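You operate a simulated robot arm through the tools that you are given. There is no shell and no other tool.

You run a simulated robot arm. Do the job below in one go: nothing can be reset, and whatever is moved stays where it is left.

TASK
Fit the large black gasket and the port cover; tighten the knobs crosswise.
Fine: knobs D and M first, then L and N; the gasket must not squeeze out.

Only the result counts: the job must be done as asked and must still hold three seconds after the hand-in. Knocking over, shifting, dropping, spilling or breaking anything else fails it. Lids that push on must go on centred and level and be pressed home; caps that screw on are set level and turned clockwise until they are tight.

THE ROBOT
A 7-joint arm with a two-finger parallel gripper, fixed in place. Base frame: the origin is on the floor under the middle of its stand, x ahead of it, y to its left, z up; the work surface is at about z = 0.8. Units: m, rad, N and s.
It reaches about 1.247 m from its shoulder. Its first joint turns from -2.304 to 2.304 rad. Payload 3.91 kg.
The TCP is the grasp point between the finger pads, 0.03 m short of the fingertips. In the tool frame z runs along the fingers and y along their closing line. Largest opening 0.11 m; finger width 0.02, thickness 0.01; the body of the gripper, 0.048 by 0.112 m, starts 0.055 m behind the TCP.
Orientation is told as [roll, pitch, yaw] about the base's x, y, z axes, in that order, counted from this pose: with the fingers straight down and closing along the base's y, the tool's x points along the base's -x, its y along +y and its z along -z.

THE INTERFACE
- The arm moves only by the tool drive_tool. Its argument "rows" is a list of rows, each a list of 7 numbers: the shift along the tool's x, y, z in units of 250 mm (1.0 is 250 mm), then the turn, a rotation vector about the tool's x, y, z in units of 60 degrees (1.0 is 60 degrees), then the finger opening in m, from 0 to 0.11. In form: [[dx, dy, dz, ax, ay, az, jaw], ...]. A call has 1 to 20 rows; each row is the pose to reach, as a shift and turn from the pose commanded when the call began, along the tool's axes at that moment. A call with a number of a shift or a turn outside -1 to 1 is refused whole. A row lasts 0.2 s, in which the tool goes at most 0.05 m and 0.15 rad; a call with a longer step from one row to the next is refused whole, and so is a gripper value outside its range. Where a pose cannot be reached the arm comes as near as it can. A force on the tool above 60 N (or 10 N above the force at the start of the call, whichever is more), or a blocked arm, ends the call early, and 0.2 s more pass. The fingers move at their own pace (about 0.108 m/s each) and stop on an object; they squeeze with about 20 N. The grip force told is the motor's: it shows also when the fingers shut on nothing. Time passes only in rows, and 0.2 s behind the last, so rows that repeat a pose let the fingers close. It gives the time, the measured TCP pose, the force on the tool (base axes), the opening and the grip force at its end, in the units of the frame above (readings bear some noise), with the torque about the TCP (base axes, N m) and any sound that the robot's microphone picked up.
- Cameras (640 x 400 px; columns grow to the right, rows downward): "scene" is fixed at [0.2181, 0.649, 1.7882]; the picture's right is [-0.44, -0.90, 0.00], its down [-0.80, 0.40, -0.44] and it looks along [0.40, -0.20, -0.90] (base axes); focal length 214 px, centre (320, 200). "wrist" rides on the gripper at [0.072, 0.017, -0.103] in the tool frame; the picture's right is [-0.23, 0.97, 0.00], its down [-0.76, -0.18, -0.62] and it looks along [-0.61, -0.14, 0.78] (tool axes); focal length 222 px, centre (320, 200). There is no depth. A picture from a camera that has moved, and an enlarged one, comes with that camera's place and axes in the base frame and with its lens.
- camera(camera): a new picture of that camera. No time passes.
- close_up(camera, box): a new picture of the part [left, top, right, bottom] of that camera's present view, enlarged. No time passes.
- sign_off(): hands the job in; it is judged then, once.

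Places have to be worked out from the pictures, the camera data and where the tool is seen. Open the gripper and draw the arm clear of the work before you hand the job in, unless the task says otherwise.

The tools are called as a command line: name --pt "numbers of a row" for each row, then --argument value for the rest, lists and objects as JSON in quotes. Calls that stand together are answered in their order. drive_tool: Moves the arm, as the interface text tells. Its arguments: {"type":"object","properties":{"rows":{"type":"array","items":{"type":"array","items":{"type":"number"}}}},"required":["rows"]} The other tools are called the same way: camera (camera) takes a picture; close_up (camera, box) takes an enlarged picture of a part of a camera's view; sign_off () hands the job in.

At the start:

```text
t: 0.0
tcp_pos: [0.6317, 0.2426, 1.345]
orientation: [0.0, 0.0, 0.001]
force: [-0.3, -0.1, 1.5]
torque: [0.0, 0.01, 0.01]
opening: 0.1102
grip_force: 0.1
```

scene: 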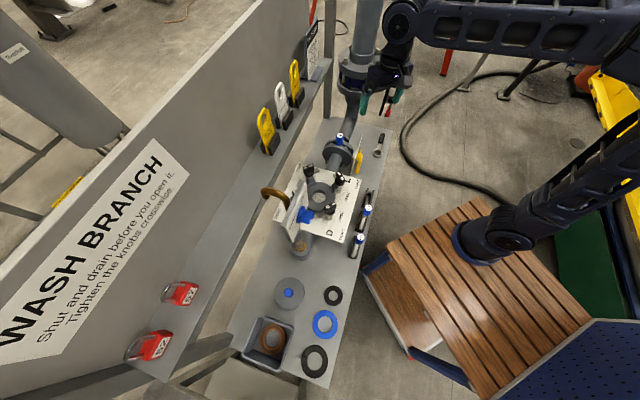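
wrist: 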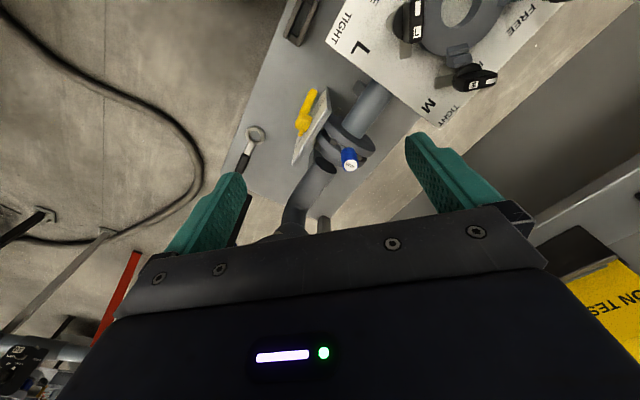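

I'll begin by looking closely at the scene to find the parts and read the labels.

close_up --camera "scene" --box '[220, 120, 420, 245]'

close_up --camera "scene" --box '[220, 230, 420, 390]'

close_up --camera "scene" --box '[270, 160, 370, 260]'

close_up --camera "wrist" --box '[220, 0, 580, 220]'

```text
3.20 times, centred on (320, 182) of scene
camera zoom: at [0.2181, 0.649, 1.7882], right [-0.44, -0.9, 0.0], down [-0.8, 0.4, -0.44], along [0.4, -0.2, -0.9], focal length 686 px, centre (320, 256)
```

zoom: 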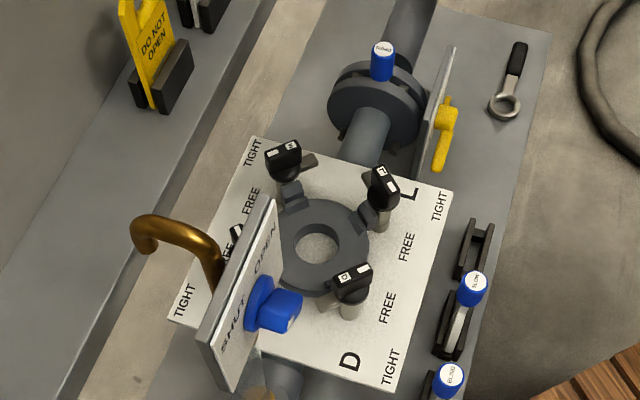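

```text
2.50 times, centred on (320, 310) of scene
camera zoom: at [0.2181, 0.649, 1.7882], right [-0.44, -0.9, 0.0], down [-0.8, 0.4, -0.44], along [0.4, -0.2, -0.9], focal length 536 px, centre (320, -75)
```

zoom: 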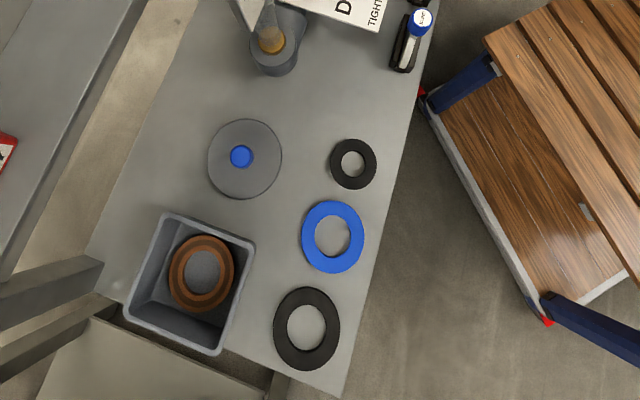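

```text
4.00 times, centred on (320, 210) of scene
camera zoom: at [0.2181, 0.649, 1.7882], right [-0.44, -0.9, 0.0], down [-0.8, 0.4, -0.44], along [0.4, -0.2, -0.9], focal length 858 px, centre (320, 160)
```

zoom: 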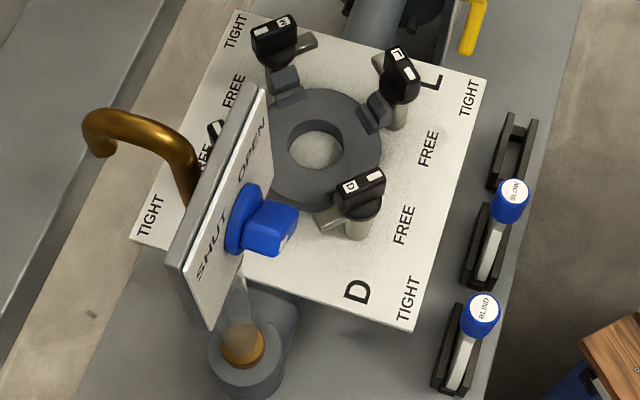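

```text
1.78 times, centred on (400, 110) of wrist
camera zoom: at [0.5591, 0.2597, 1.4484], right [0.23, 0.97, 0.0], down [0.76, -0.18, 0.62], along [0.61, -0.14, -0.78], focal length 395 px, centre (178, 360)
```

zoom: 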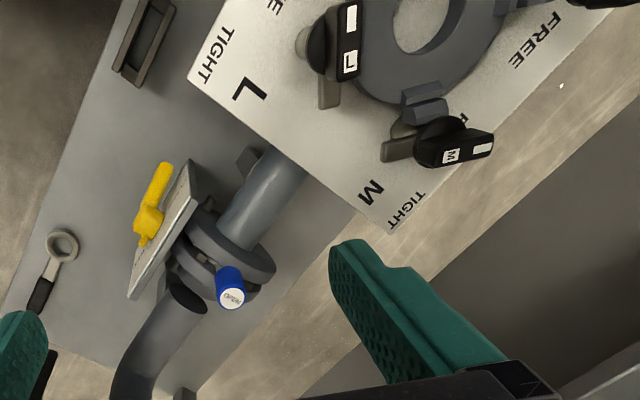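

The parts are on the near end of the bench: the large black gasket at about (0.06, 0.75), the cover at about (0.31, 0.74), and the port with its four knobs at about (0.62, 0.46). I'll move the wrist camera over the port, staying high, to see how the knobs work.

drive_tool --pt "0.09 0.105 0.04 0 0 0 0.11" --pt "0.18 0.21 0.08 0 0 0 0.11" --pt "0.27 0.315 0.12 0 0 0 0.11" --pt "0.36 0.42 0.16 0 0 0 0.11" --pt "0.45 0.525 0.2 0 0 0 0.11" --pt "0.54 0.63 0.24 0 0 0 0.11" --pt "0.63 0.735 0.28 0 0 0 0.11" --pt "0.72 0.84 0.32 0 0 0 0.11"

camera --camera "wrist"

camera --camera "scene"

```text
t: 1.8
tcp_pos: [0.4533, 0.4519, 1.2649]
orientation: [0.0, -0.001, 0.001]
force: [0.8, -0.1, 0.5]
torque: [0.01, 0.02, 0.02]
opening: 0.1098
grip_force: 0.1
```

```text
taken
camera wrist: at [0.3798, 0.4696, 1.3688], right [0.23, 0.97, 0.0], down [0.76, -0.18, 0.62], along [0.61, -0.14, -0.78], focal length 222 px, centre (320, 200)
```

wrist: 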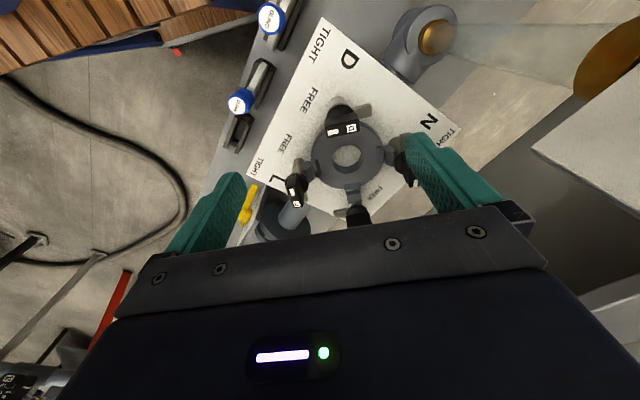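

```text
taken
```

scene: 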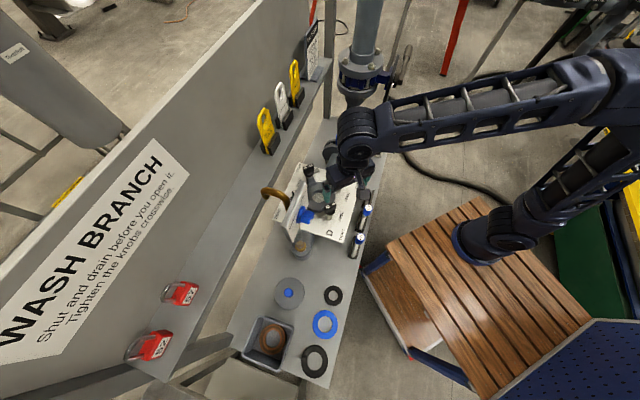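

close_up --camera "wrist" --box '[230, 20, 470, 240]'

close_up --camera "wrist" --box '[275, 90, 425, 230]'

```text
1.82 times, centred on (350, 130) of wrist
camera zoom: at [0.3798, 0.4696, 1.3688], right [0.23, 0.97, 0.0], down [0.76, -0.18, 0.62], along [0.61, -0.14, -0.78], focal length 404 px, centre (266, 327)
```

zoom: 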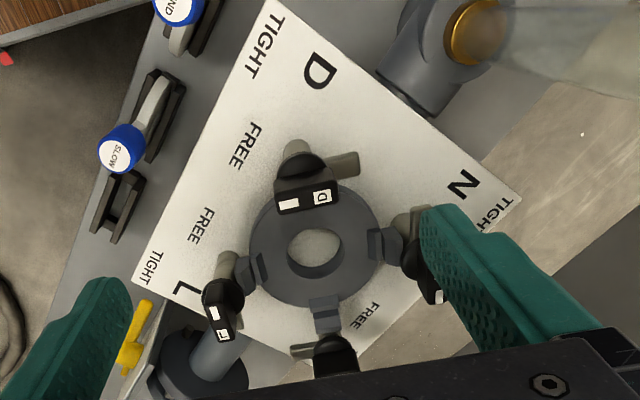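

```text
2.86 times, centred on (350, 160) of wrist
camera zoom: at [0.3798, 0.4696, 1.3688], right [0.23, 0.97, 0.0], down [0.76, -0.18, 0.62], along [0.61, -0.14, -0.78], focal length 635 px, centre (234, 314)
```

zoom: 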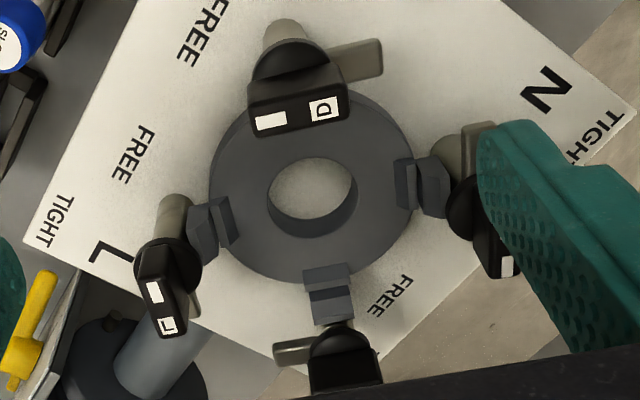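

The first view shows quarter-turn style knobs with FREE/TIGHT marks. I'll take another look from a lower, different viewpoint to triangulate the heights and see the clamp tongues and guide blocks.

drive_tool --pt "0.08 -0.12 0.09 0 0 -0.12 0.11" --pt "0.16 -0.24 0.18 0 0 -0.24 0.11" --pt "0.24 -0.36 0.27 0 0 -0.36 0.11" --pt "0.32 -0.48 0.36 0 0 -0.48 0.11" --pt "0.41 -0.6 0.46 0 0 -0.6 0.11"

camera --camera "wrist"

```text
t: 3.0
tcp_pos: [0.3523, 0.3042, 1.1494]
orientation: [0.001, 0.001, 0.63]
force: [0.0, 0.3, -0.6]
torque: [0.01, 0.04, 0.0]
opening: 0.11
grip_force: 0.2
```

```text
taken
camera wrist: at [0.2825, 0.2746, 1.2529], right [-0.39, 0.92, 0.0], down [0.72, 0.31, 0.62], along [0.57, 0.24, -0.78], focal length 222 px, centre (320, 200)
```

wrist: 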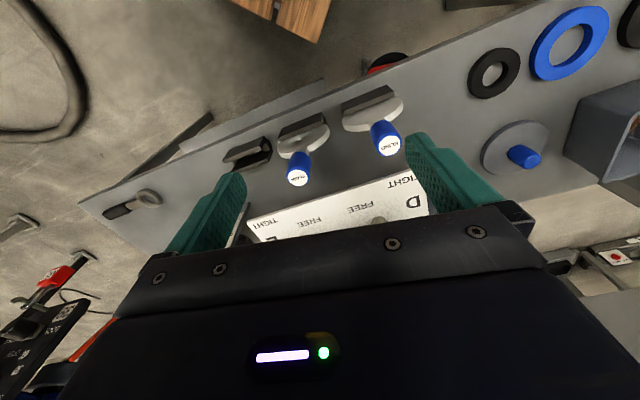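

The gripper hides the port from here, since the wrist camera mostly sees straight below itself. I'll tilt the tool so the view swings forward onto the port.

drive_tool --pt "0 0 0 0 -0.14 0 0.11" --pt "0 0 -0.05 0 -0.28 0 0.11" --pt "0 0 -0.1 0 -0.42 0 0.11" --pt "0 0 -0.1 0 -0.56 0 0.11" --pt "0 0 -0.1 0 -0.7 0 0.11"

camera --camera "wrist"

```text
t: 4.2
tcp_pos: [0.3514, 0.3023, 1.1756]
orientation: [0.002, -0.735, 0.627]
force: [0.2, 0.2, -0.6]
torque: [0.0, 0.02, -0.01]
opening: 0.11
grip_force: 0.1
```

```text
taken
camera wrist: at [0.2406, 0.2438, 1.2036], right [-0.44, 0.89, 0.15], down [0.22, -0.06, 0.97], along [0.87, 0.46, -0.17], focal length 222 px, centre (320, 200)
```

wrist: 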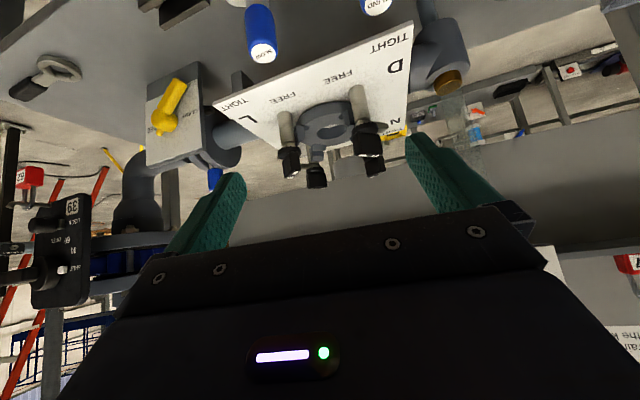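

close_up --camera "wrist" --box '[210, 10, 430, 200]'

close_up --camera "wrist" --box '[260, 70, 400, 195]'

```text
2.11 times, centred on (320, 105) of wrist
camera zoom: at [0.2406, 0.2438, 1.2036], right [-0.44, 0.89, 0.15], down [0.22, -0.06, 0.97], along [0.87, 0.46, -0.17], focal length 468 px, centre (320, 400)
```

zoom: 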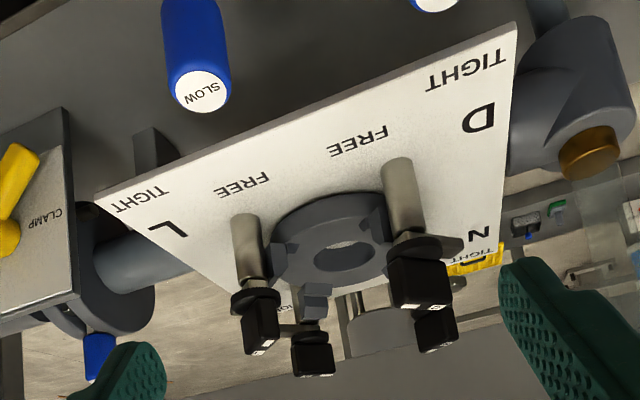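

```text
3.20 times, centred on (330, 132) of wrist
camera zoom: at [0.2406, 0.2438, 1.2036], right [-0.44, 0.89, 0.15], down [0.22, -0.06, 0.97], along [0.87, 0.46, -0.17], focal length 711 px, centre (288, 416)
```

zoom: 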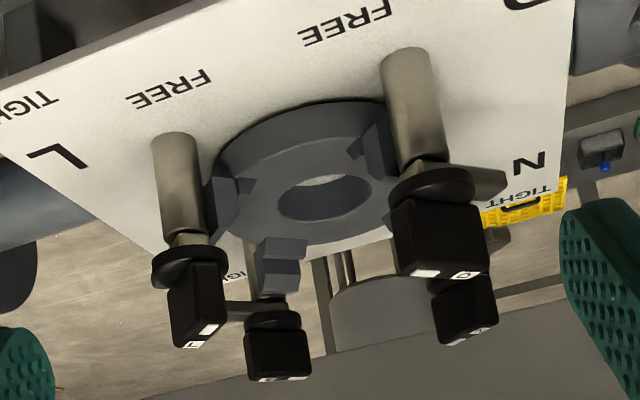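

The plate is square, its top about z=0.974, centred near (0.58, 0.474); posts D/M lie on -x/+x and L/N on -y/+y. I want to see the valve panel and spout too, so I'll swing to the -x side and look across.

drive_tool --pt "-0.034 0.168 -0.077 0.077 0 0.085 0.11" --pt "-0.068 0.336 -0.154 0.154 0 0.17 0.11" --pt "-0.1 0.5 -0.23 0.231 0 0.255 0.11" --pt "-0.134 0.67 -0.31 0.308 0 0.34 0.11" --pt "-0.168 0.838 -0.387 0.385 0 0.425 0.11"

camera --camera "wrist"

camera --camera "scene"

```text
t: 5.4
tcp_pos: [0.199, 0.4522, 1.2749]
orientation: [-0.003, -0.73, 0.028]
force: [0.4, 0.8, 0.5]
torque: [0.01, 0.01, 0.0]
opening: 0.1103
grip_force: 0.1
```

```text
taken
camera wrist: at [0.0739, 0.4648, 1.303], right [0.14, 0.98, 0.15], down [0.16, -0.17, 0.97], along [0.98, -0.12, -0.18], focal length 222 px, centre (320, 200)
```

wrist: 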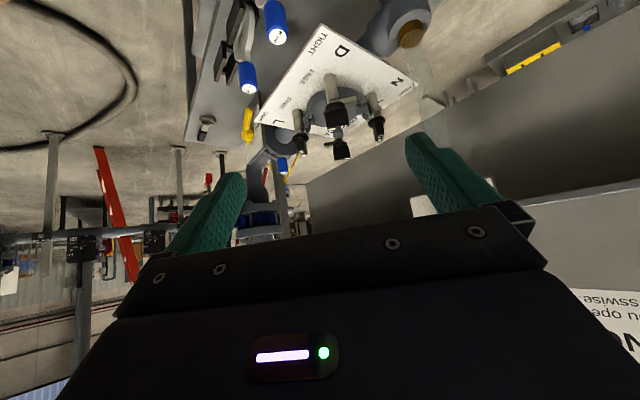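

```text
taken
```

scene: 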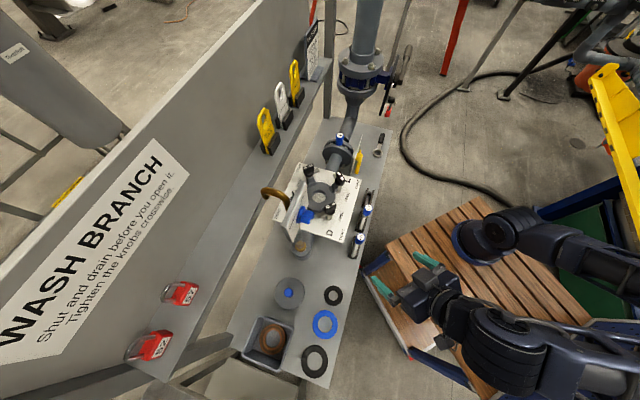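

close_up --camera "wrist" --box '[230, 0, 450, 170]'

close_up --camera "wrist" --box '[380, 0, 640, 220]'

close_up --camera "scene" --box '[255, 165, 345, 265]'

```text
2.35 times, centred on (340, 85) of wrist
camera zoom: at [0.0739, 0.4648, 1.303], right [0.14, 0.98, 0.15], down [0.16, -0.17, 0.97], along [0.98, -0.12, -0.18], focal length 523 px, centre (273, 471)
```

zoom: 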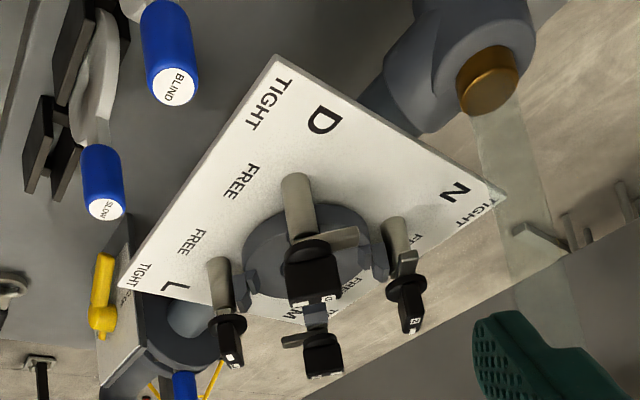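

```text
1.82 times, centred on (510, 110) of wrist
camera zoom: at [0.0739, 0.4648, 1.303], right [0.14, 0.98, 0.15], down [0.16, -0.17, 0.97], along [0.98, -0.12, -0.18], focal length 404 px, centre (-26, 364)
```

zoom: 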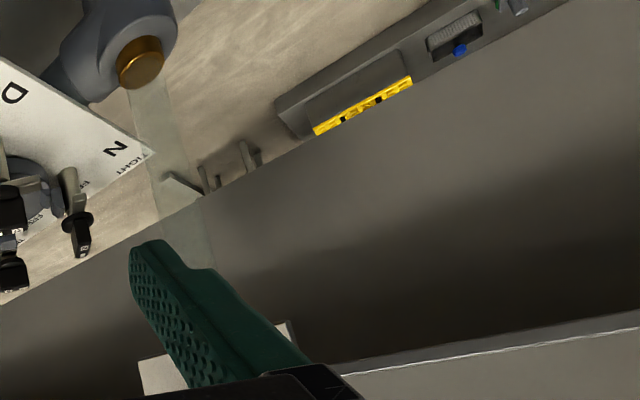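

```text
4.00 times, centred on (300, 215) of scene
camera zoom: at [0.2181, 0.649, 1.7882], right [-0.44, -0.9, 0.0], down [-0.8, 0.4, -0.44], along [0.4, -0.2, -0.9], focal length 858 px, centre (400, 140)
```

zoom: 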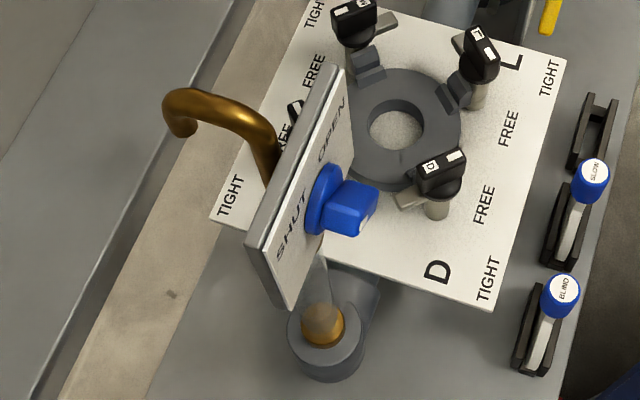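

The riser with the SHUT/OPEN panel stands near (0.43, 0.63) at about z 1.2–1.3, so I must keep clear of it near knob N. Next I level the tool and move over the gaskets and cover to measure them.

drive_tool --pt "0.07 0.135 -0.017 0 0.116 0 0.11" --pt "0.14 0.27 -0.034 0 0.232 0 0.11" --pt "0.21 0.405 -0.051 0 0.348 0 0.11" --pt "0.28 0.54 -0.068 0 0.464 0 0.11" --pt "0.35 0.675 -0.085 0 0.58 0 0.11" --pt "0.415 0.811 -0.102 0 0.697 0 0.11"

camera --camera "wrist"

```text
t: 6.8
tcp_pos: [0.099, 0.6514, 1.2276]
orientation: [-0.002, -0.002, 0.028]
force: [-0.3, -0.4, 1.0]
torque: [0.01, -0.01, -0.01]
opening: 0.1101
grip_force: 0.1
```

```text
taken
camera wrist: at [0.0238, 0.666, 1.3301], right [0.2, 0.98, 0.0], down [0.77, -0.16, 0.62], along [0.61, -0.13, -0.78], focal length 222 px, centre (320, 200)
```

wrist: 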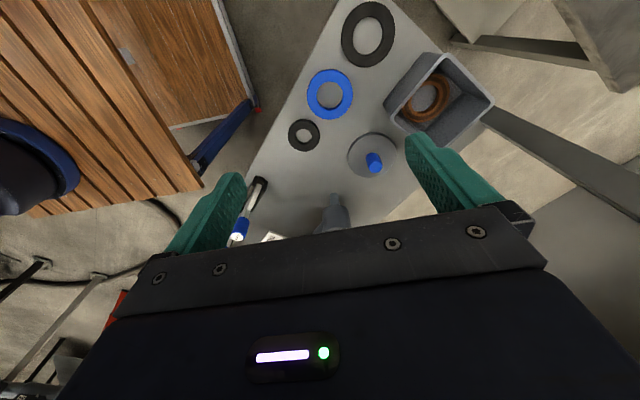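

close_up --camera "wrist" --box '[280, 0, 440, 100]'

close_up --camera "wrist" --box '[280, 90, 440, 190]'

close_up --camera "scene" --box '[230, 265, 360, 390]'

```text
4.00 times, centred on (360, 50) of wrist
camera zoom: at [0.0238, 0.666, 1.3301], right [0.2, 0.98, 0.0], down [0.77, -0.16, 0.62], along [0.61, -0.13, -0.78], focal length 888 px, centre (160, 800)
```

zoom: 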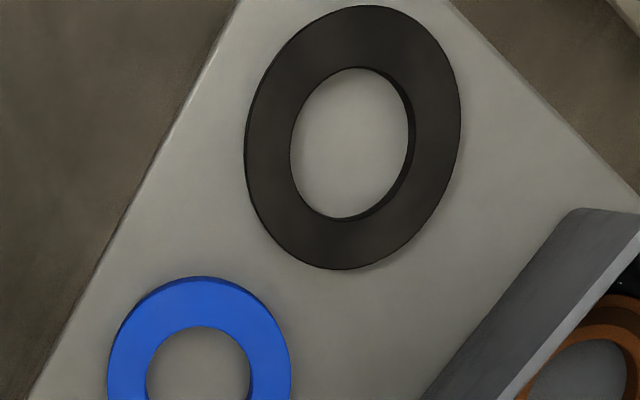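

```text
4.00 times, centred on (360, 140) of wrist
camera zoom: at [0.0238, 0.666, 1.3301], right [0.2, 0.98, 0.0], down [0.77, -0.16, 0.62], along [0.61, -0.13, -0.78], focal length 888 px, centre (160, 440)
```

zoom: 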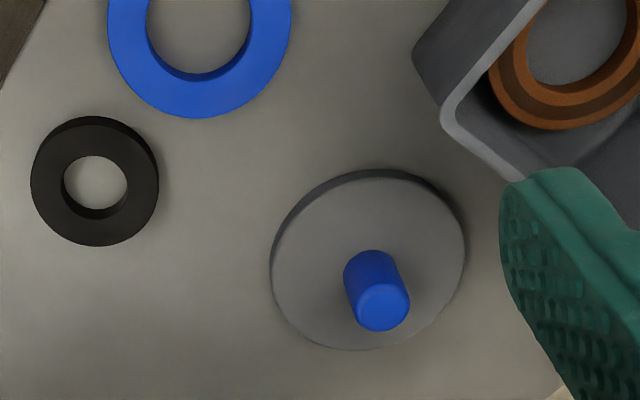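

```text
3.20 times, centred on (295, 328) of scene
camera zoom: at [0.2181, 0.649, 1.7882], right [-0.44, -0.9, 0.0], down [-0.8, 0.4, -0.44], along [0.4, -0.2, -0.9], focal length 686 px, centre (400, -208)
```

zoom: 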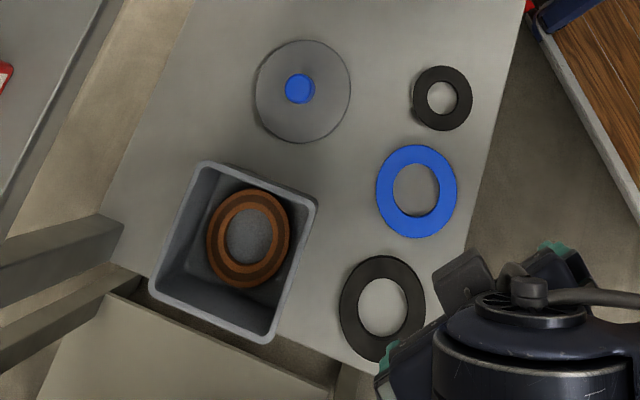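

Gasket measured: OD ≈0.101, ID ≈0.058, centre ≈(0.060, 0.752). The cover is ≈0.125 across at ≈(0.314, 0.743), with a blue handle ≈0.031 across whose top is at z≈0.87. Before picking anything up I want a sharper view of the flange and its guide blocks.

drive_tool --pt "-0.06 -0.155 -0.02 0 0 0 0.11" --pt "-0.12 -0.31 -0.04 0 0 0 0.11" --pt "-0.18 -0.465 -0.06 0 0 0 0.11" --pt "-0.24 -0.62 -0.08 0 0 0 0.11" --pt "-0.3 -0.775 -0.1 0 0 0 0.11" --pt "-0.374 -0.931 -0.12 0 0 0 0.11"

drive_tool --pt "-0.18 0 0 0 -0.09 0 0.11" --pt "-0.36 0 0 0 -0.18 0 0.11" --pt "-0.54 0 0.0 0 -0.27 0 0.11" --pt "-0.72 0 0.0 0 -0.36 0 0.11" --pt "-0.84 0 0.0 0 -0.45 0 0.11"

camera --camera "wrist"

```text
t: 8.2
tcp_pos: [0.1979, 0.4223, 1.2527]
orientation: [-0.002, -0.004, 0.027]
force: [-0.1, -0.3, -0.8]
torque: [-0.05, -0.02, -0.01]
opening: 0.11
grip_force: 0.1
```

```text
t: 9.4
tcp_pos: [0.4111, 0.427, 1.254]
orientation: [-0.002, -0.475, 0.03]
force: [-1.2, 0.4, -0.7]
torque: [-0.01, -0.02, 0.01]
opening: 0.1099
grip_force: 0.1
```

```text
taken
camera wrist: at [0.2977, 0.4406, 1.3125], right [0.17, 0.98, 0.1], down [0.4, -0.17, 0.9], along [0.9, -0.12, -0.42], focal length 222 px, centre (320, 200)
```

wrist: 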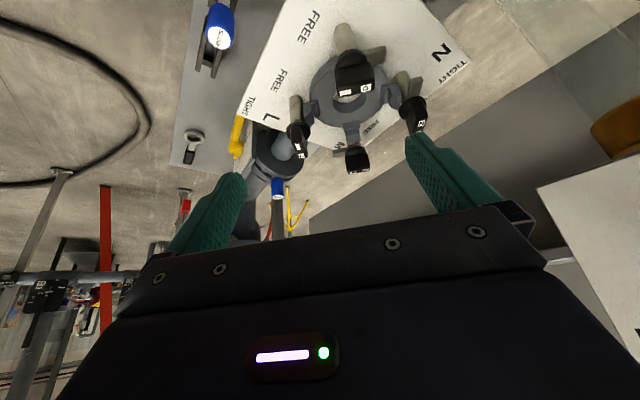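

close_up --camera "wrist" --box '[280, 15, 440, 180]'

close_up --camera "wrist" --box '[460, 50, 640, 250]'

close_up --camera "scene" --box '[300, 160, 360, 220]'

```text
2.42 times, centred on (360, 98) of wrist
camera zoom: at [0.2977, 0.4406, 1.3125], right [0.17, 0.98, 0.1], down [0.4, -0.17, 0.9], along [0.9, -0.12, -0.42], focal length 538 px, centre (223, 448)
```

zoom: 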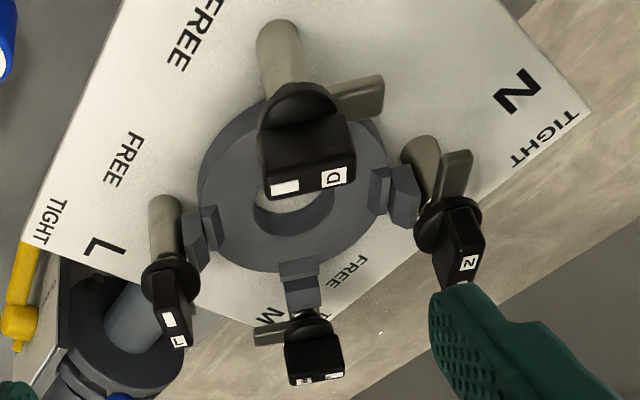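

```text
2.00 times, centred on (550, 150) of wrist
camera zoom: at [0.2977, 0.4406, 1.3125], right [0.17, 0.98, 0.1], down [0.4, -0.17, 0.9], along [0.9, -0.12, -0.42], focal length 444 px, centre (-140, 300)
```

zoom: 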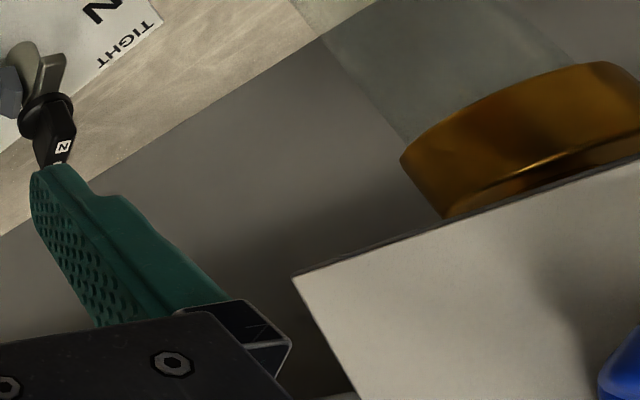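

```text
6.67 times, centred on (330, 190) of scene
camera zoom: at [0.2181, 0.649, 1.7882], right [-0.44, -0.9, 0.0], down [-0.8, 0.4, -0.44], along [0.4, -0.2, -0.9], focal length 1430 px, centre (253, 267)
```

zoom: 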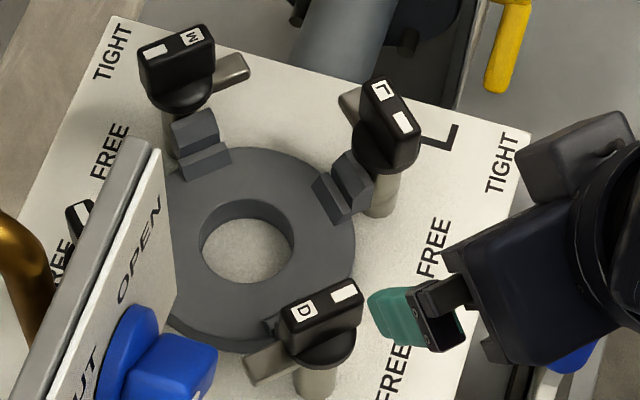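

close_up --camera "wrist" --box '[345, 70, 405, 120]'

close_up --camera "wrist" --box '[320, 100, 390, 155]'

close_up --camera "scene" --box '[312, 170, 342, 195]'

close_up --camera "scene" --box '[270, 265, 320, 315]'

```text
8.00 times, centred on (375, 95) of wrist
camera zoom: at [0.2977, 0.4406, 1.3125], right [0.17, 0.98, 0.1], down [0.4, -0.17, 0.9], along [0.9, -0.12, -0.42], focal length 1777 px, centre (-120, 1040)
```

zoom: 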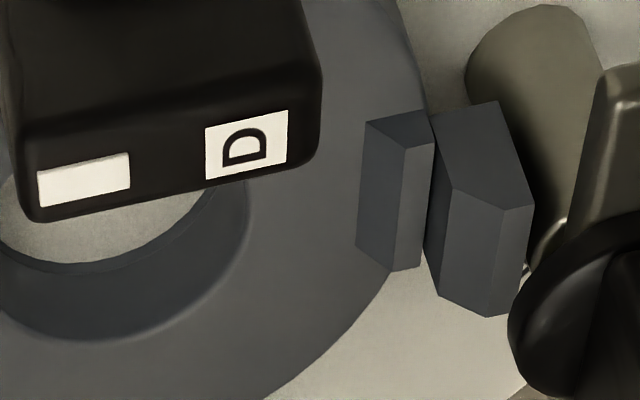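

```text
7.27 times, centred on (355, 128) of wrist
camera zoom: at [0.2977, 0.4406, 1.3125], right [0.17, 0.98, 0.1], down [0.4, -0.17, 0.9], along [0.9, -0.12, -0.42], focal length 1615 px, centre (66, 727)
```

zoom: 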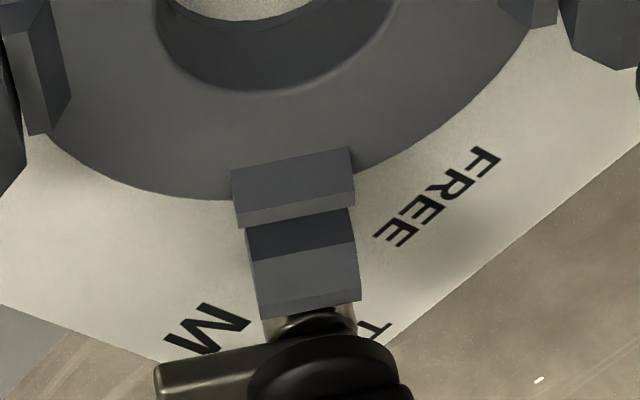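

```text
16.00 times, centred on (327, 182) of scene
camera zoom: at [0.2181, 0.649, 1.7882], right [-0.44, -0.9, 0.0], down [-0.8, 0.4, -0.44], along [0.4, -0.2, -0.9], focal length 3432 px, centre (208, 480)
```

zoom: 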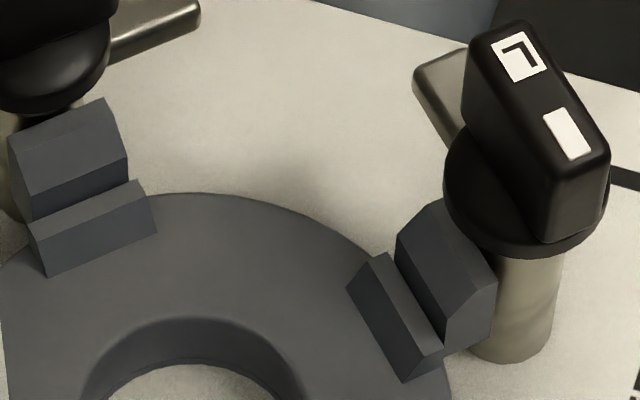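

```text
8.00 times, centred on (295, 290) of scene
camera zoom: at [0.2181, 0.649, 1.7882], right [-0.44, -0.9, 0.0], down [-0.8, 0.4, -0.44], along [0.4, -0.2, -0.9], focal length 1716 px, centre (520, -520)
```

zoom: 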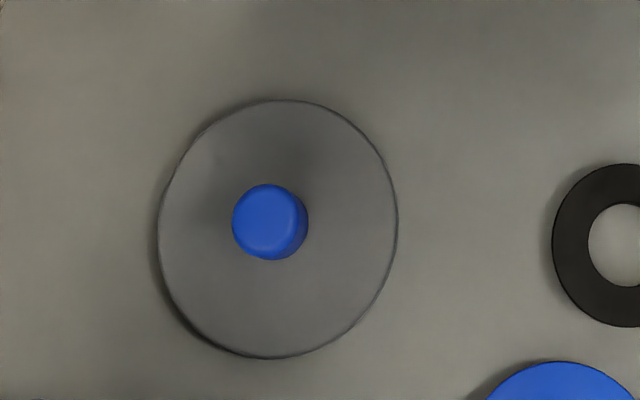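

The guide blocks have two stages: a low inner block (r ≈0.053) locates the gasket, and a taller chamfered outer block locates the cover. Next I check how thick the gasket and cover are with strong zooms.

close_up --camera "scene" --box '[295, 340, 335, 380]'

close_up --camera "scene" --box '[310, 280, 350, 345]'

close_up --camera "scene" --box '[270, 270, 310, 310]'

close_up --camera "scene" --box '[318, 190, 348, 220]'

```text
10.00 times, centred on (315, 360) of scene
camera zoom: at [0.2181, 0.649, 1.7882], right [-0.44, -0.9, 0.0], down [-0.8, 0.4, -0.44], along [0.4, -0.2, -0.9], focal length 2145 px, centre (370, -1400)
```

zoom: 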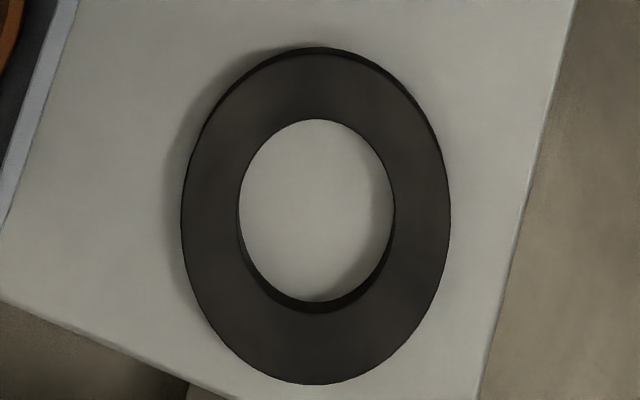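

```text
6.15 times, centred on (330, 312) of scene
camera zoom: at [0.2181, 0.649, 1.7882], right [-0.44, -0.9, 0.0], down [-0.8, 0.4, -0.44], along [0.4, -0.2, -0.9], focal length 1320 px, centre (258, -492)
```

zoom: 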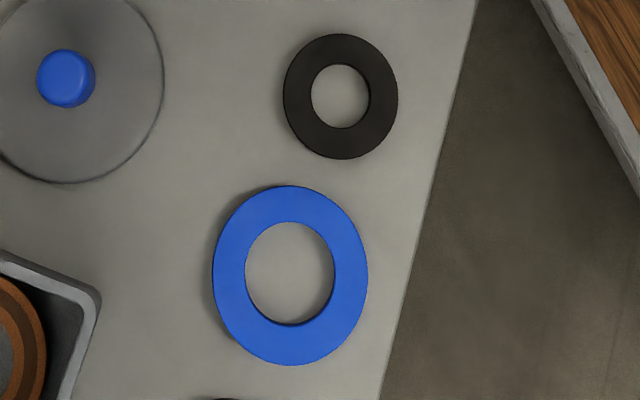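

```text
10.00 times, centred on (290, 290) of scene
camera zoom: at [0.2181, 0.649, 1.7882], right [-0.44, -0.9, 0.0], down [-0.8, 0.4, -0.44], along [0.4, -0.2, -0.9], focal length 2145 px, centre (620, -700)
```

zoom: 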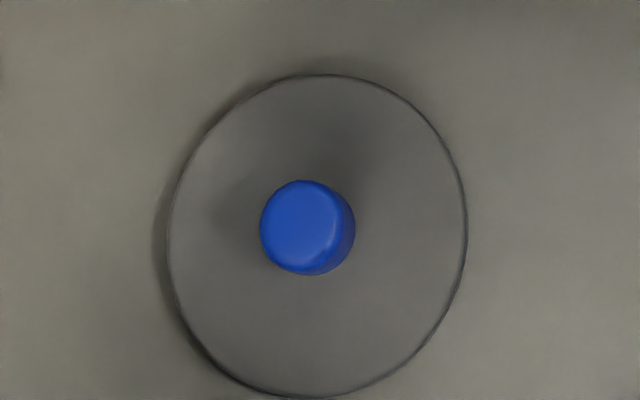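

```text
13.33 times, centred on (333, 205) of scene
camera zoom: at [0.2181, 0.649, 1.7882], right [-0.44, -0.9, 0.0], down [-0.8, 0.4, -0.44], along [0.4, -0.2, -0.9], focal length 2860 px, centre (147, 133)
```

zoom: 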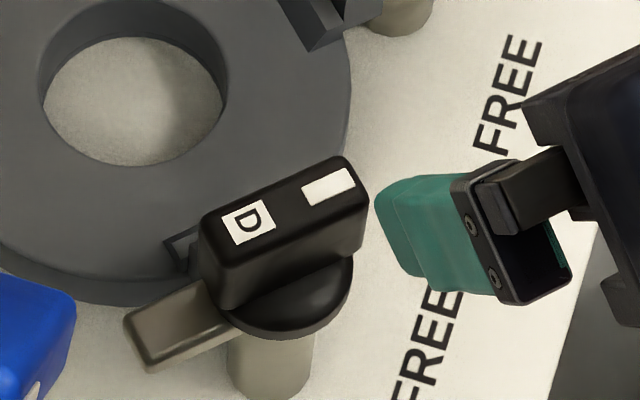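

close_up --camera "scene" --box '[311, 173, 323, 183]'

close_up --camera "scene" --box '[326, 177, 342, 189]'

close_up --camera "wrist" --box '[342, 116, 366, 146]'

```text
16.00 times, centred on (317, 178) of scene
camera zoom: at [0.2181, 0.649, 1.7882], right [-0.44, -0.9, 0.0], down [-0.8, 0.4, -0.44], along [0.4, -0.2, -0.9], focal length 3432 px, centre (368, 552)
```

zoom: 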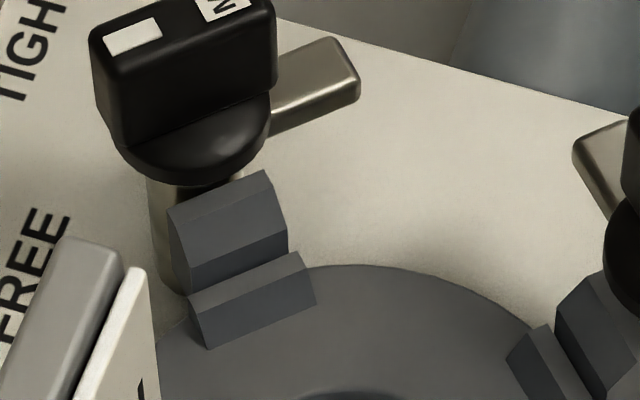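

```text
16.00 times, centred on (334, 183) of scene
camera zoom: at [0.2181, 0.649, 1.7882], right [-0.44, -0.9, 0.0], down [-0.8, 0.4, -0.44], along [0.4, -0.2, -0.9], focal length 3432 px, centre (96, 472)
```

zoom: 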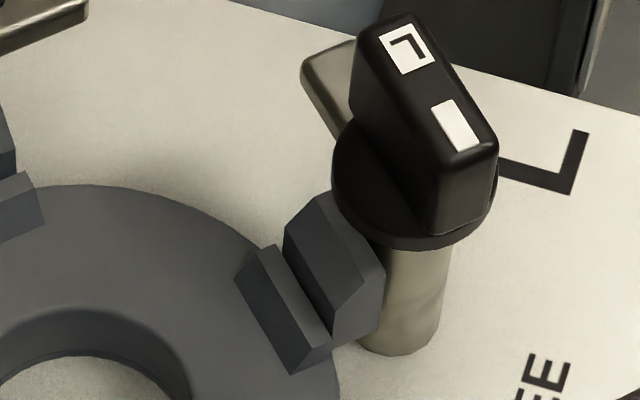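

```text
13.33 times, centred on (354, 131) of wrist
camera zoom: at [0.2977, 0.4406, 1.3125], right [0.17, 0.98, 0.1], down [0.4, -0.17, 0.9], along [0.9, -0.12, -0.42], focal length 2962 px, centre (-133, 1120)
```

zoom: 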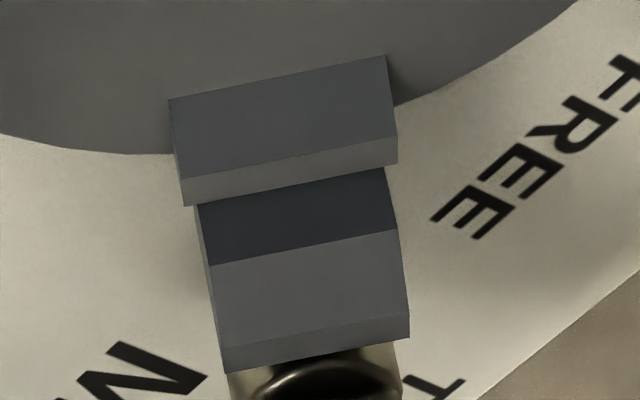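

close_up --camera "scene" --box '[300, 352, 330, 372]'

close_up --camera "scene" --box '[300, 340, 330, 356]'

close_up --camera "scene" --box '[280, 268, 310, 286]'

```text
16.00 times, centred on (315, 362) of scene
camera zoom: at [0.2181, 0.649, 1.7882], right [-0.44, -0.9, 0.0], down [-0.8, 0.4, -0.44], along [0.4, -0.2, -0.9], focal length 3432 px, centre (400, -2392)
```

zoom: 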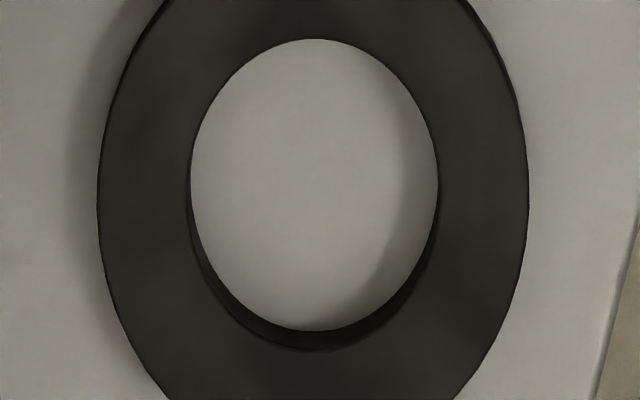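

```text
16.00 times, centred on (315, 348) of scene
camera zoom: at [0.2181, 0.649, 1.7882], right [-0.44, -0.9, 0.0], down [-0.8, 0.4, -0.44], along [0.4, -0.2, -0.9], focal length 3432 px, centre (400, -2168)
```

zoom: 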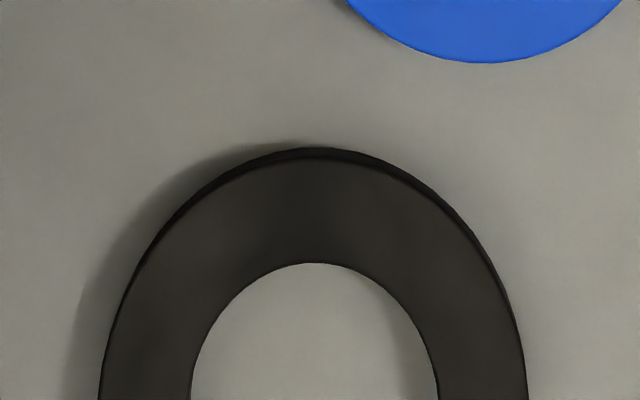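

```text
16.00 times, centred on (295, 277) of scene
camera zoom: at [0.2181, 0.649, 1.7882], right [-0.44, -0.9, 0.0], down [-0.8, 0.4, -0.44], along [0.4, -0.2, -0.9], focal length 3432 px, centre (720, -1032)
```

zoom: 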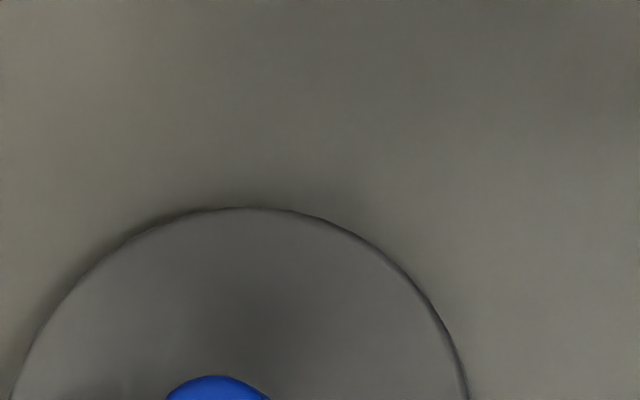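

The gasket is about 16 mm thick and the inner blocks about 15 mm tall, so the gasket nests inside them (r 0.05 against r ≈0.053) and the cover fits between the outer blocks. I now level the tool and back away in -x to go for the gasket.

drive_tool --pt "0.156 0.005 -0.08 0 0.09 0 0.11" --pt "0.312 0.01 -0.16 0 0.18 0 0.11" --pt "0.468 0.016 -0.24 0 0.27 0 0.11" --pt "0.624 0.02 -0.32 0 0.36 0 0.11" --pt "0.782 0.026 -0.402 0 0.452 0 0.11"

drive_tool --pt "0.07 0.136 0.08 0 0 0.004 0.11" --pt "0.14 0.272 0.16 0 0 0.008 0.11" --pt "0.21 0.408 0.24 0 0 0.012 0.11" --pt "0.28 0.544 0.32 0 0 0.016 0.11" --pt "0.35 0.68 0.4 0 0 0.02 0.11" --pt "0.42 0.816 0.5 0 0 0.024 0.11" --pt "0.492 0.956 0.6 0 0 0.028 0.11"

camera --camera "wrist"

```text
t: 10.6
tcp_pos: [0.1893, 0.426, 1.2563]
orientation: [0.0, 0.0, 0.03]
force: [-0.1, 0.6, 0.4]
torque: [0.0, 0.04, -0.01]
opening: 0.1102
grip_force: 0.1
```

```text
t: 12.2
tcp_pos: [0.0602, 0.6657, 1.1048]
orientation: [-0.002, 0.0, -0.001]
force: [0.9, -0.3, 1.2]
torque: [0.03, 0.08, 0.01]
opening: 0.11
grip_force: 0.0
```

```text
taken
camera wrist: at [-0.0143, 0.6829, 1.2084], right [0.23, 0.97, 0.0], down [0.76, -0.18, 0.62], along [0.61, -0.14, -0.78], focal length 222 px, centre (320, 200)
```

wrist: 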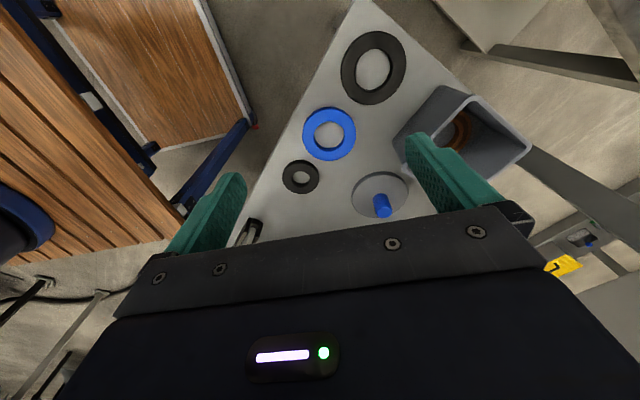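

The gasket projects to about (0.058, 0.749). I'll move directly above it and check the alignment between the fingers.

drive_tool --pt "0.001 0.1 0.13 0 0 0 0.11" --pt "0.002 0.2 0.27 0 0 0 0.11" --pt "0.003 0.29 0.43 0 0 0 0.11" --pt "0.004 0.333 0.6 0 0 0 0.11"

camera --camera "wrist"

close_up --camera "wrist" --box '[220, 50, 420, 200]'

```text
t: 13.2
tcp_pos: [0.0606, 0.7498, 0.9544]
orientation: [0.0, -0.001, -0.003]
force: [0.5, 0.8, 0.4]
torque: [-0.01, 0.02, 0.0]
opening: 0.1104
grip_force: 0.2
```

```text
taken
camera wrist: at [-0.014, 0.7661, 1.0572], right [0.23, 0.97, 0.0], down [0.76, -0.18, 0.62], along [0.61, -0.14, -0.78], focal length 222 px, centre (320, 200)
```

wrist: 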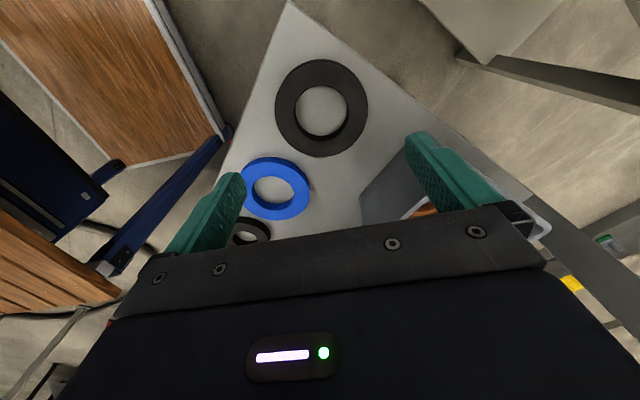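

```text
2.67 times, centred on (320, 125) of wrist
camera zoom: at [-0.014, 0.7661, 1.0572], right [0.23, 0.97, 0.0], down [0.76, -0.18, 0.62], along [0.61, -0.14, -0.78], focal length 592 px, centre (320, 400)
```

zoom: 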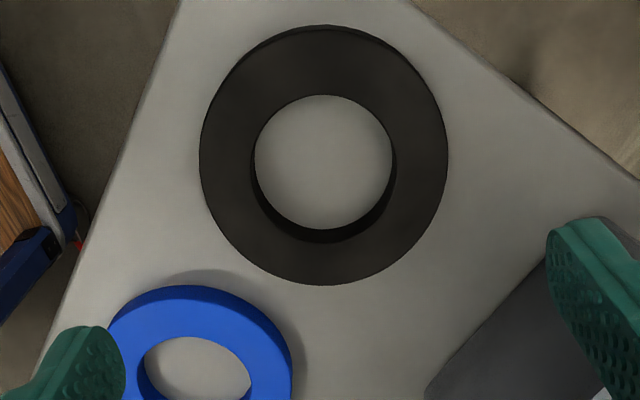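

The gasket centre is computed at (0.062, 0.7495) and the TCP is at (0.0606, 0.7498), so the fingers will straddle it with about 5 mm each side. I go down to fingertip height just above the bench.

drive_tool --pt "-0.002 0 0.15 0 0 0 0.11" --pt "-0.004 0 0.29 0 0 0 0.11" --pt "-0.006 0 0.39 0 0 0 0.11" --pt "-0.006 0 0.44 0 0 0 0.11"

camera --camera "wrist"

close_up --camera "wrist" --box '[200, 80, 460, 220]'

```text
t: 14.2
tcp_pos: [0.0613, 0.748, 0.8436]
orientation: [-0.002, -0.003, -0.004]
force: [0.2, -0.5, -0.2]
torque: [-0.03, 0.0, 0.0]
opening: 0.1099
grip_force: 0.0
```

```text
taken
camera wrist: at [-0.0131, 0.7653, 0.947], right [0.23, 0.97, 0.0], down [0.76, -0.18, 0.62], along [0.61, -0.14, -0.78], focal length 222 px, centre (320, 200)
```

wrist: 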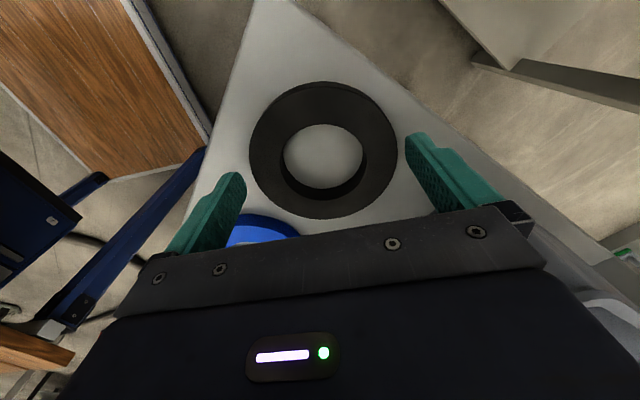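

```text
2.46 times, centred on (330, 150) of wrist
camera zoom: at [-0.0131, 0.7653, 0.947], right [0.23, 0.97, 0.0], down [0.76, -0.18, 0.62], along [0.61, -0.14, -0.78], focal length 547 px, centre (295, 323)
```

zoom: 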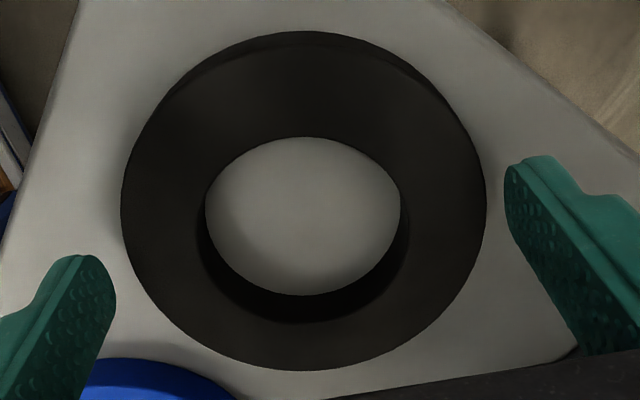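

The ring is centred on the finger line. I lower another 9 mm and close on the gasket.

drive_tool --pt "0 0 0.02 0 0 0 0.11" --pt "0 0 0.038 0 0 0 0.11" --pt "0 0 0.038 0 0 0 0.095" --pt "0 0 0.038 0 0 0 0.09" --pt "0 0 0.038 0 0 0 0.09"

camera --camera "wrist"

```text
t: 15.4
tcp_pos: [0.0602, 0.7478, 0.835]
orientation: [-0.003, -0.003, -0.001]
force: [-1.4, 2.0, 3.6]
torque: [0.31, 0.09, 0.07]
opening: 0.0975
grip_force: 20.1
```

```text
taken
camera wrist: at [-0.0134, 0.7644, 0.9382], right [0.23, 0.97, 0.0], down [0.76, -0.18, 0.62], along [0.61, -0.14, -0.78], focal length 222 px, centre (320, 200)
```

wrist: 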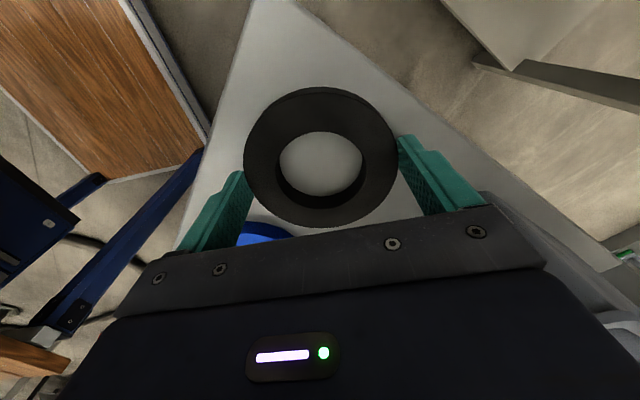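

Gripped at 0.0975 m opening with 20 N. I lift and check that it hangs level.

drive_tool --pt "0 0 -0.06 0 0 0 0.09" --pt "0 0 -0.18 0 0 0 0.09" --pt "0 0 -0.36 0 0 0 0.09" --pt "0 0 -0.54 0 0 0 0.09" --pt "0 0 -0.72 0 0 0 0.09"

camera --camera "wrist"

camera --camera "scene"

```text
t: 16.6
tcp_pos: [0.0589, 0.7473, 1.0151]
orientation: [-0.004, -0.002, -0.001]
force: [0.1, 1.0, -0.3]
torque: [-0.02, -0.02, 0.03]
opening: 0.0899
grip_force: 0.0
```

```text
taken
camera wrist: at [-0.0141, 0.7643, 1.1181], right [0.23, 0.97, 0.0], down [0.76, -0.18, 0.63], along [0.61, -0.14, -0.78], focal length 222 px, centre (320, 200)
```

wrist: 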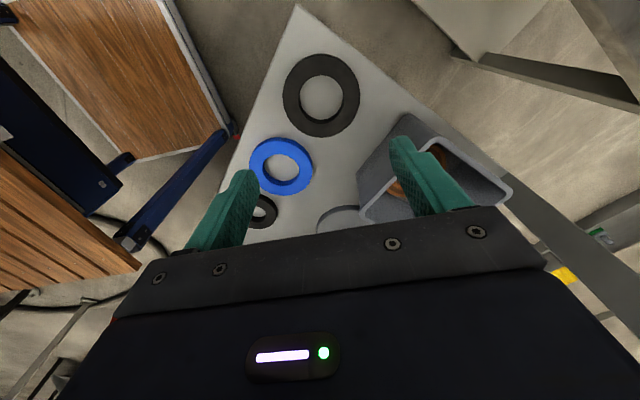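

```text
taken
```

scene: 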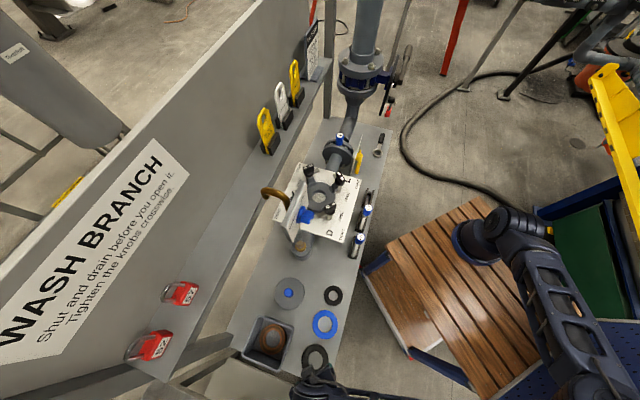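

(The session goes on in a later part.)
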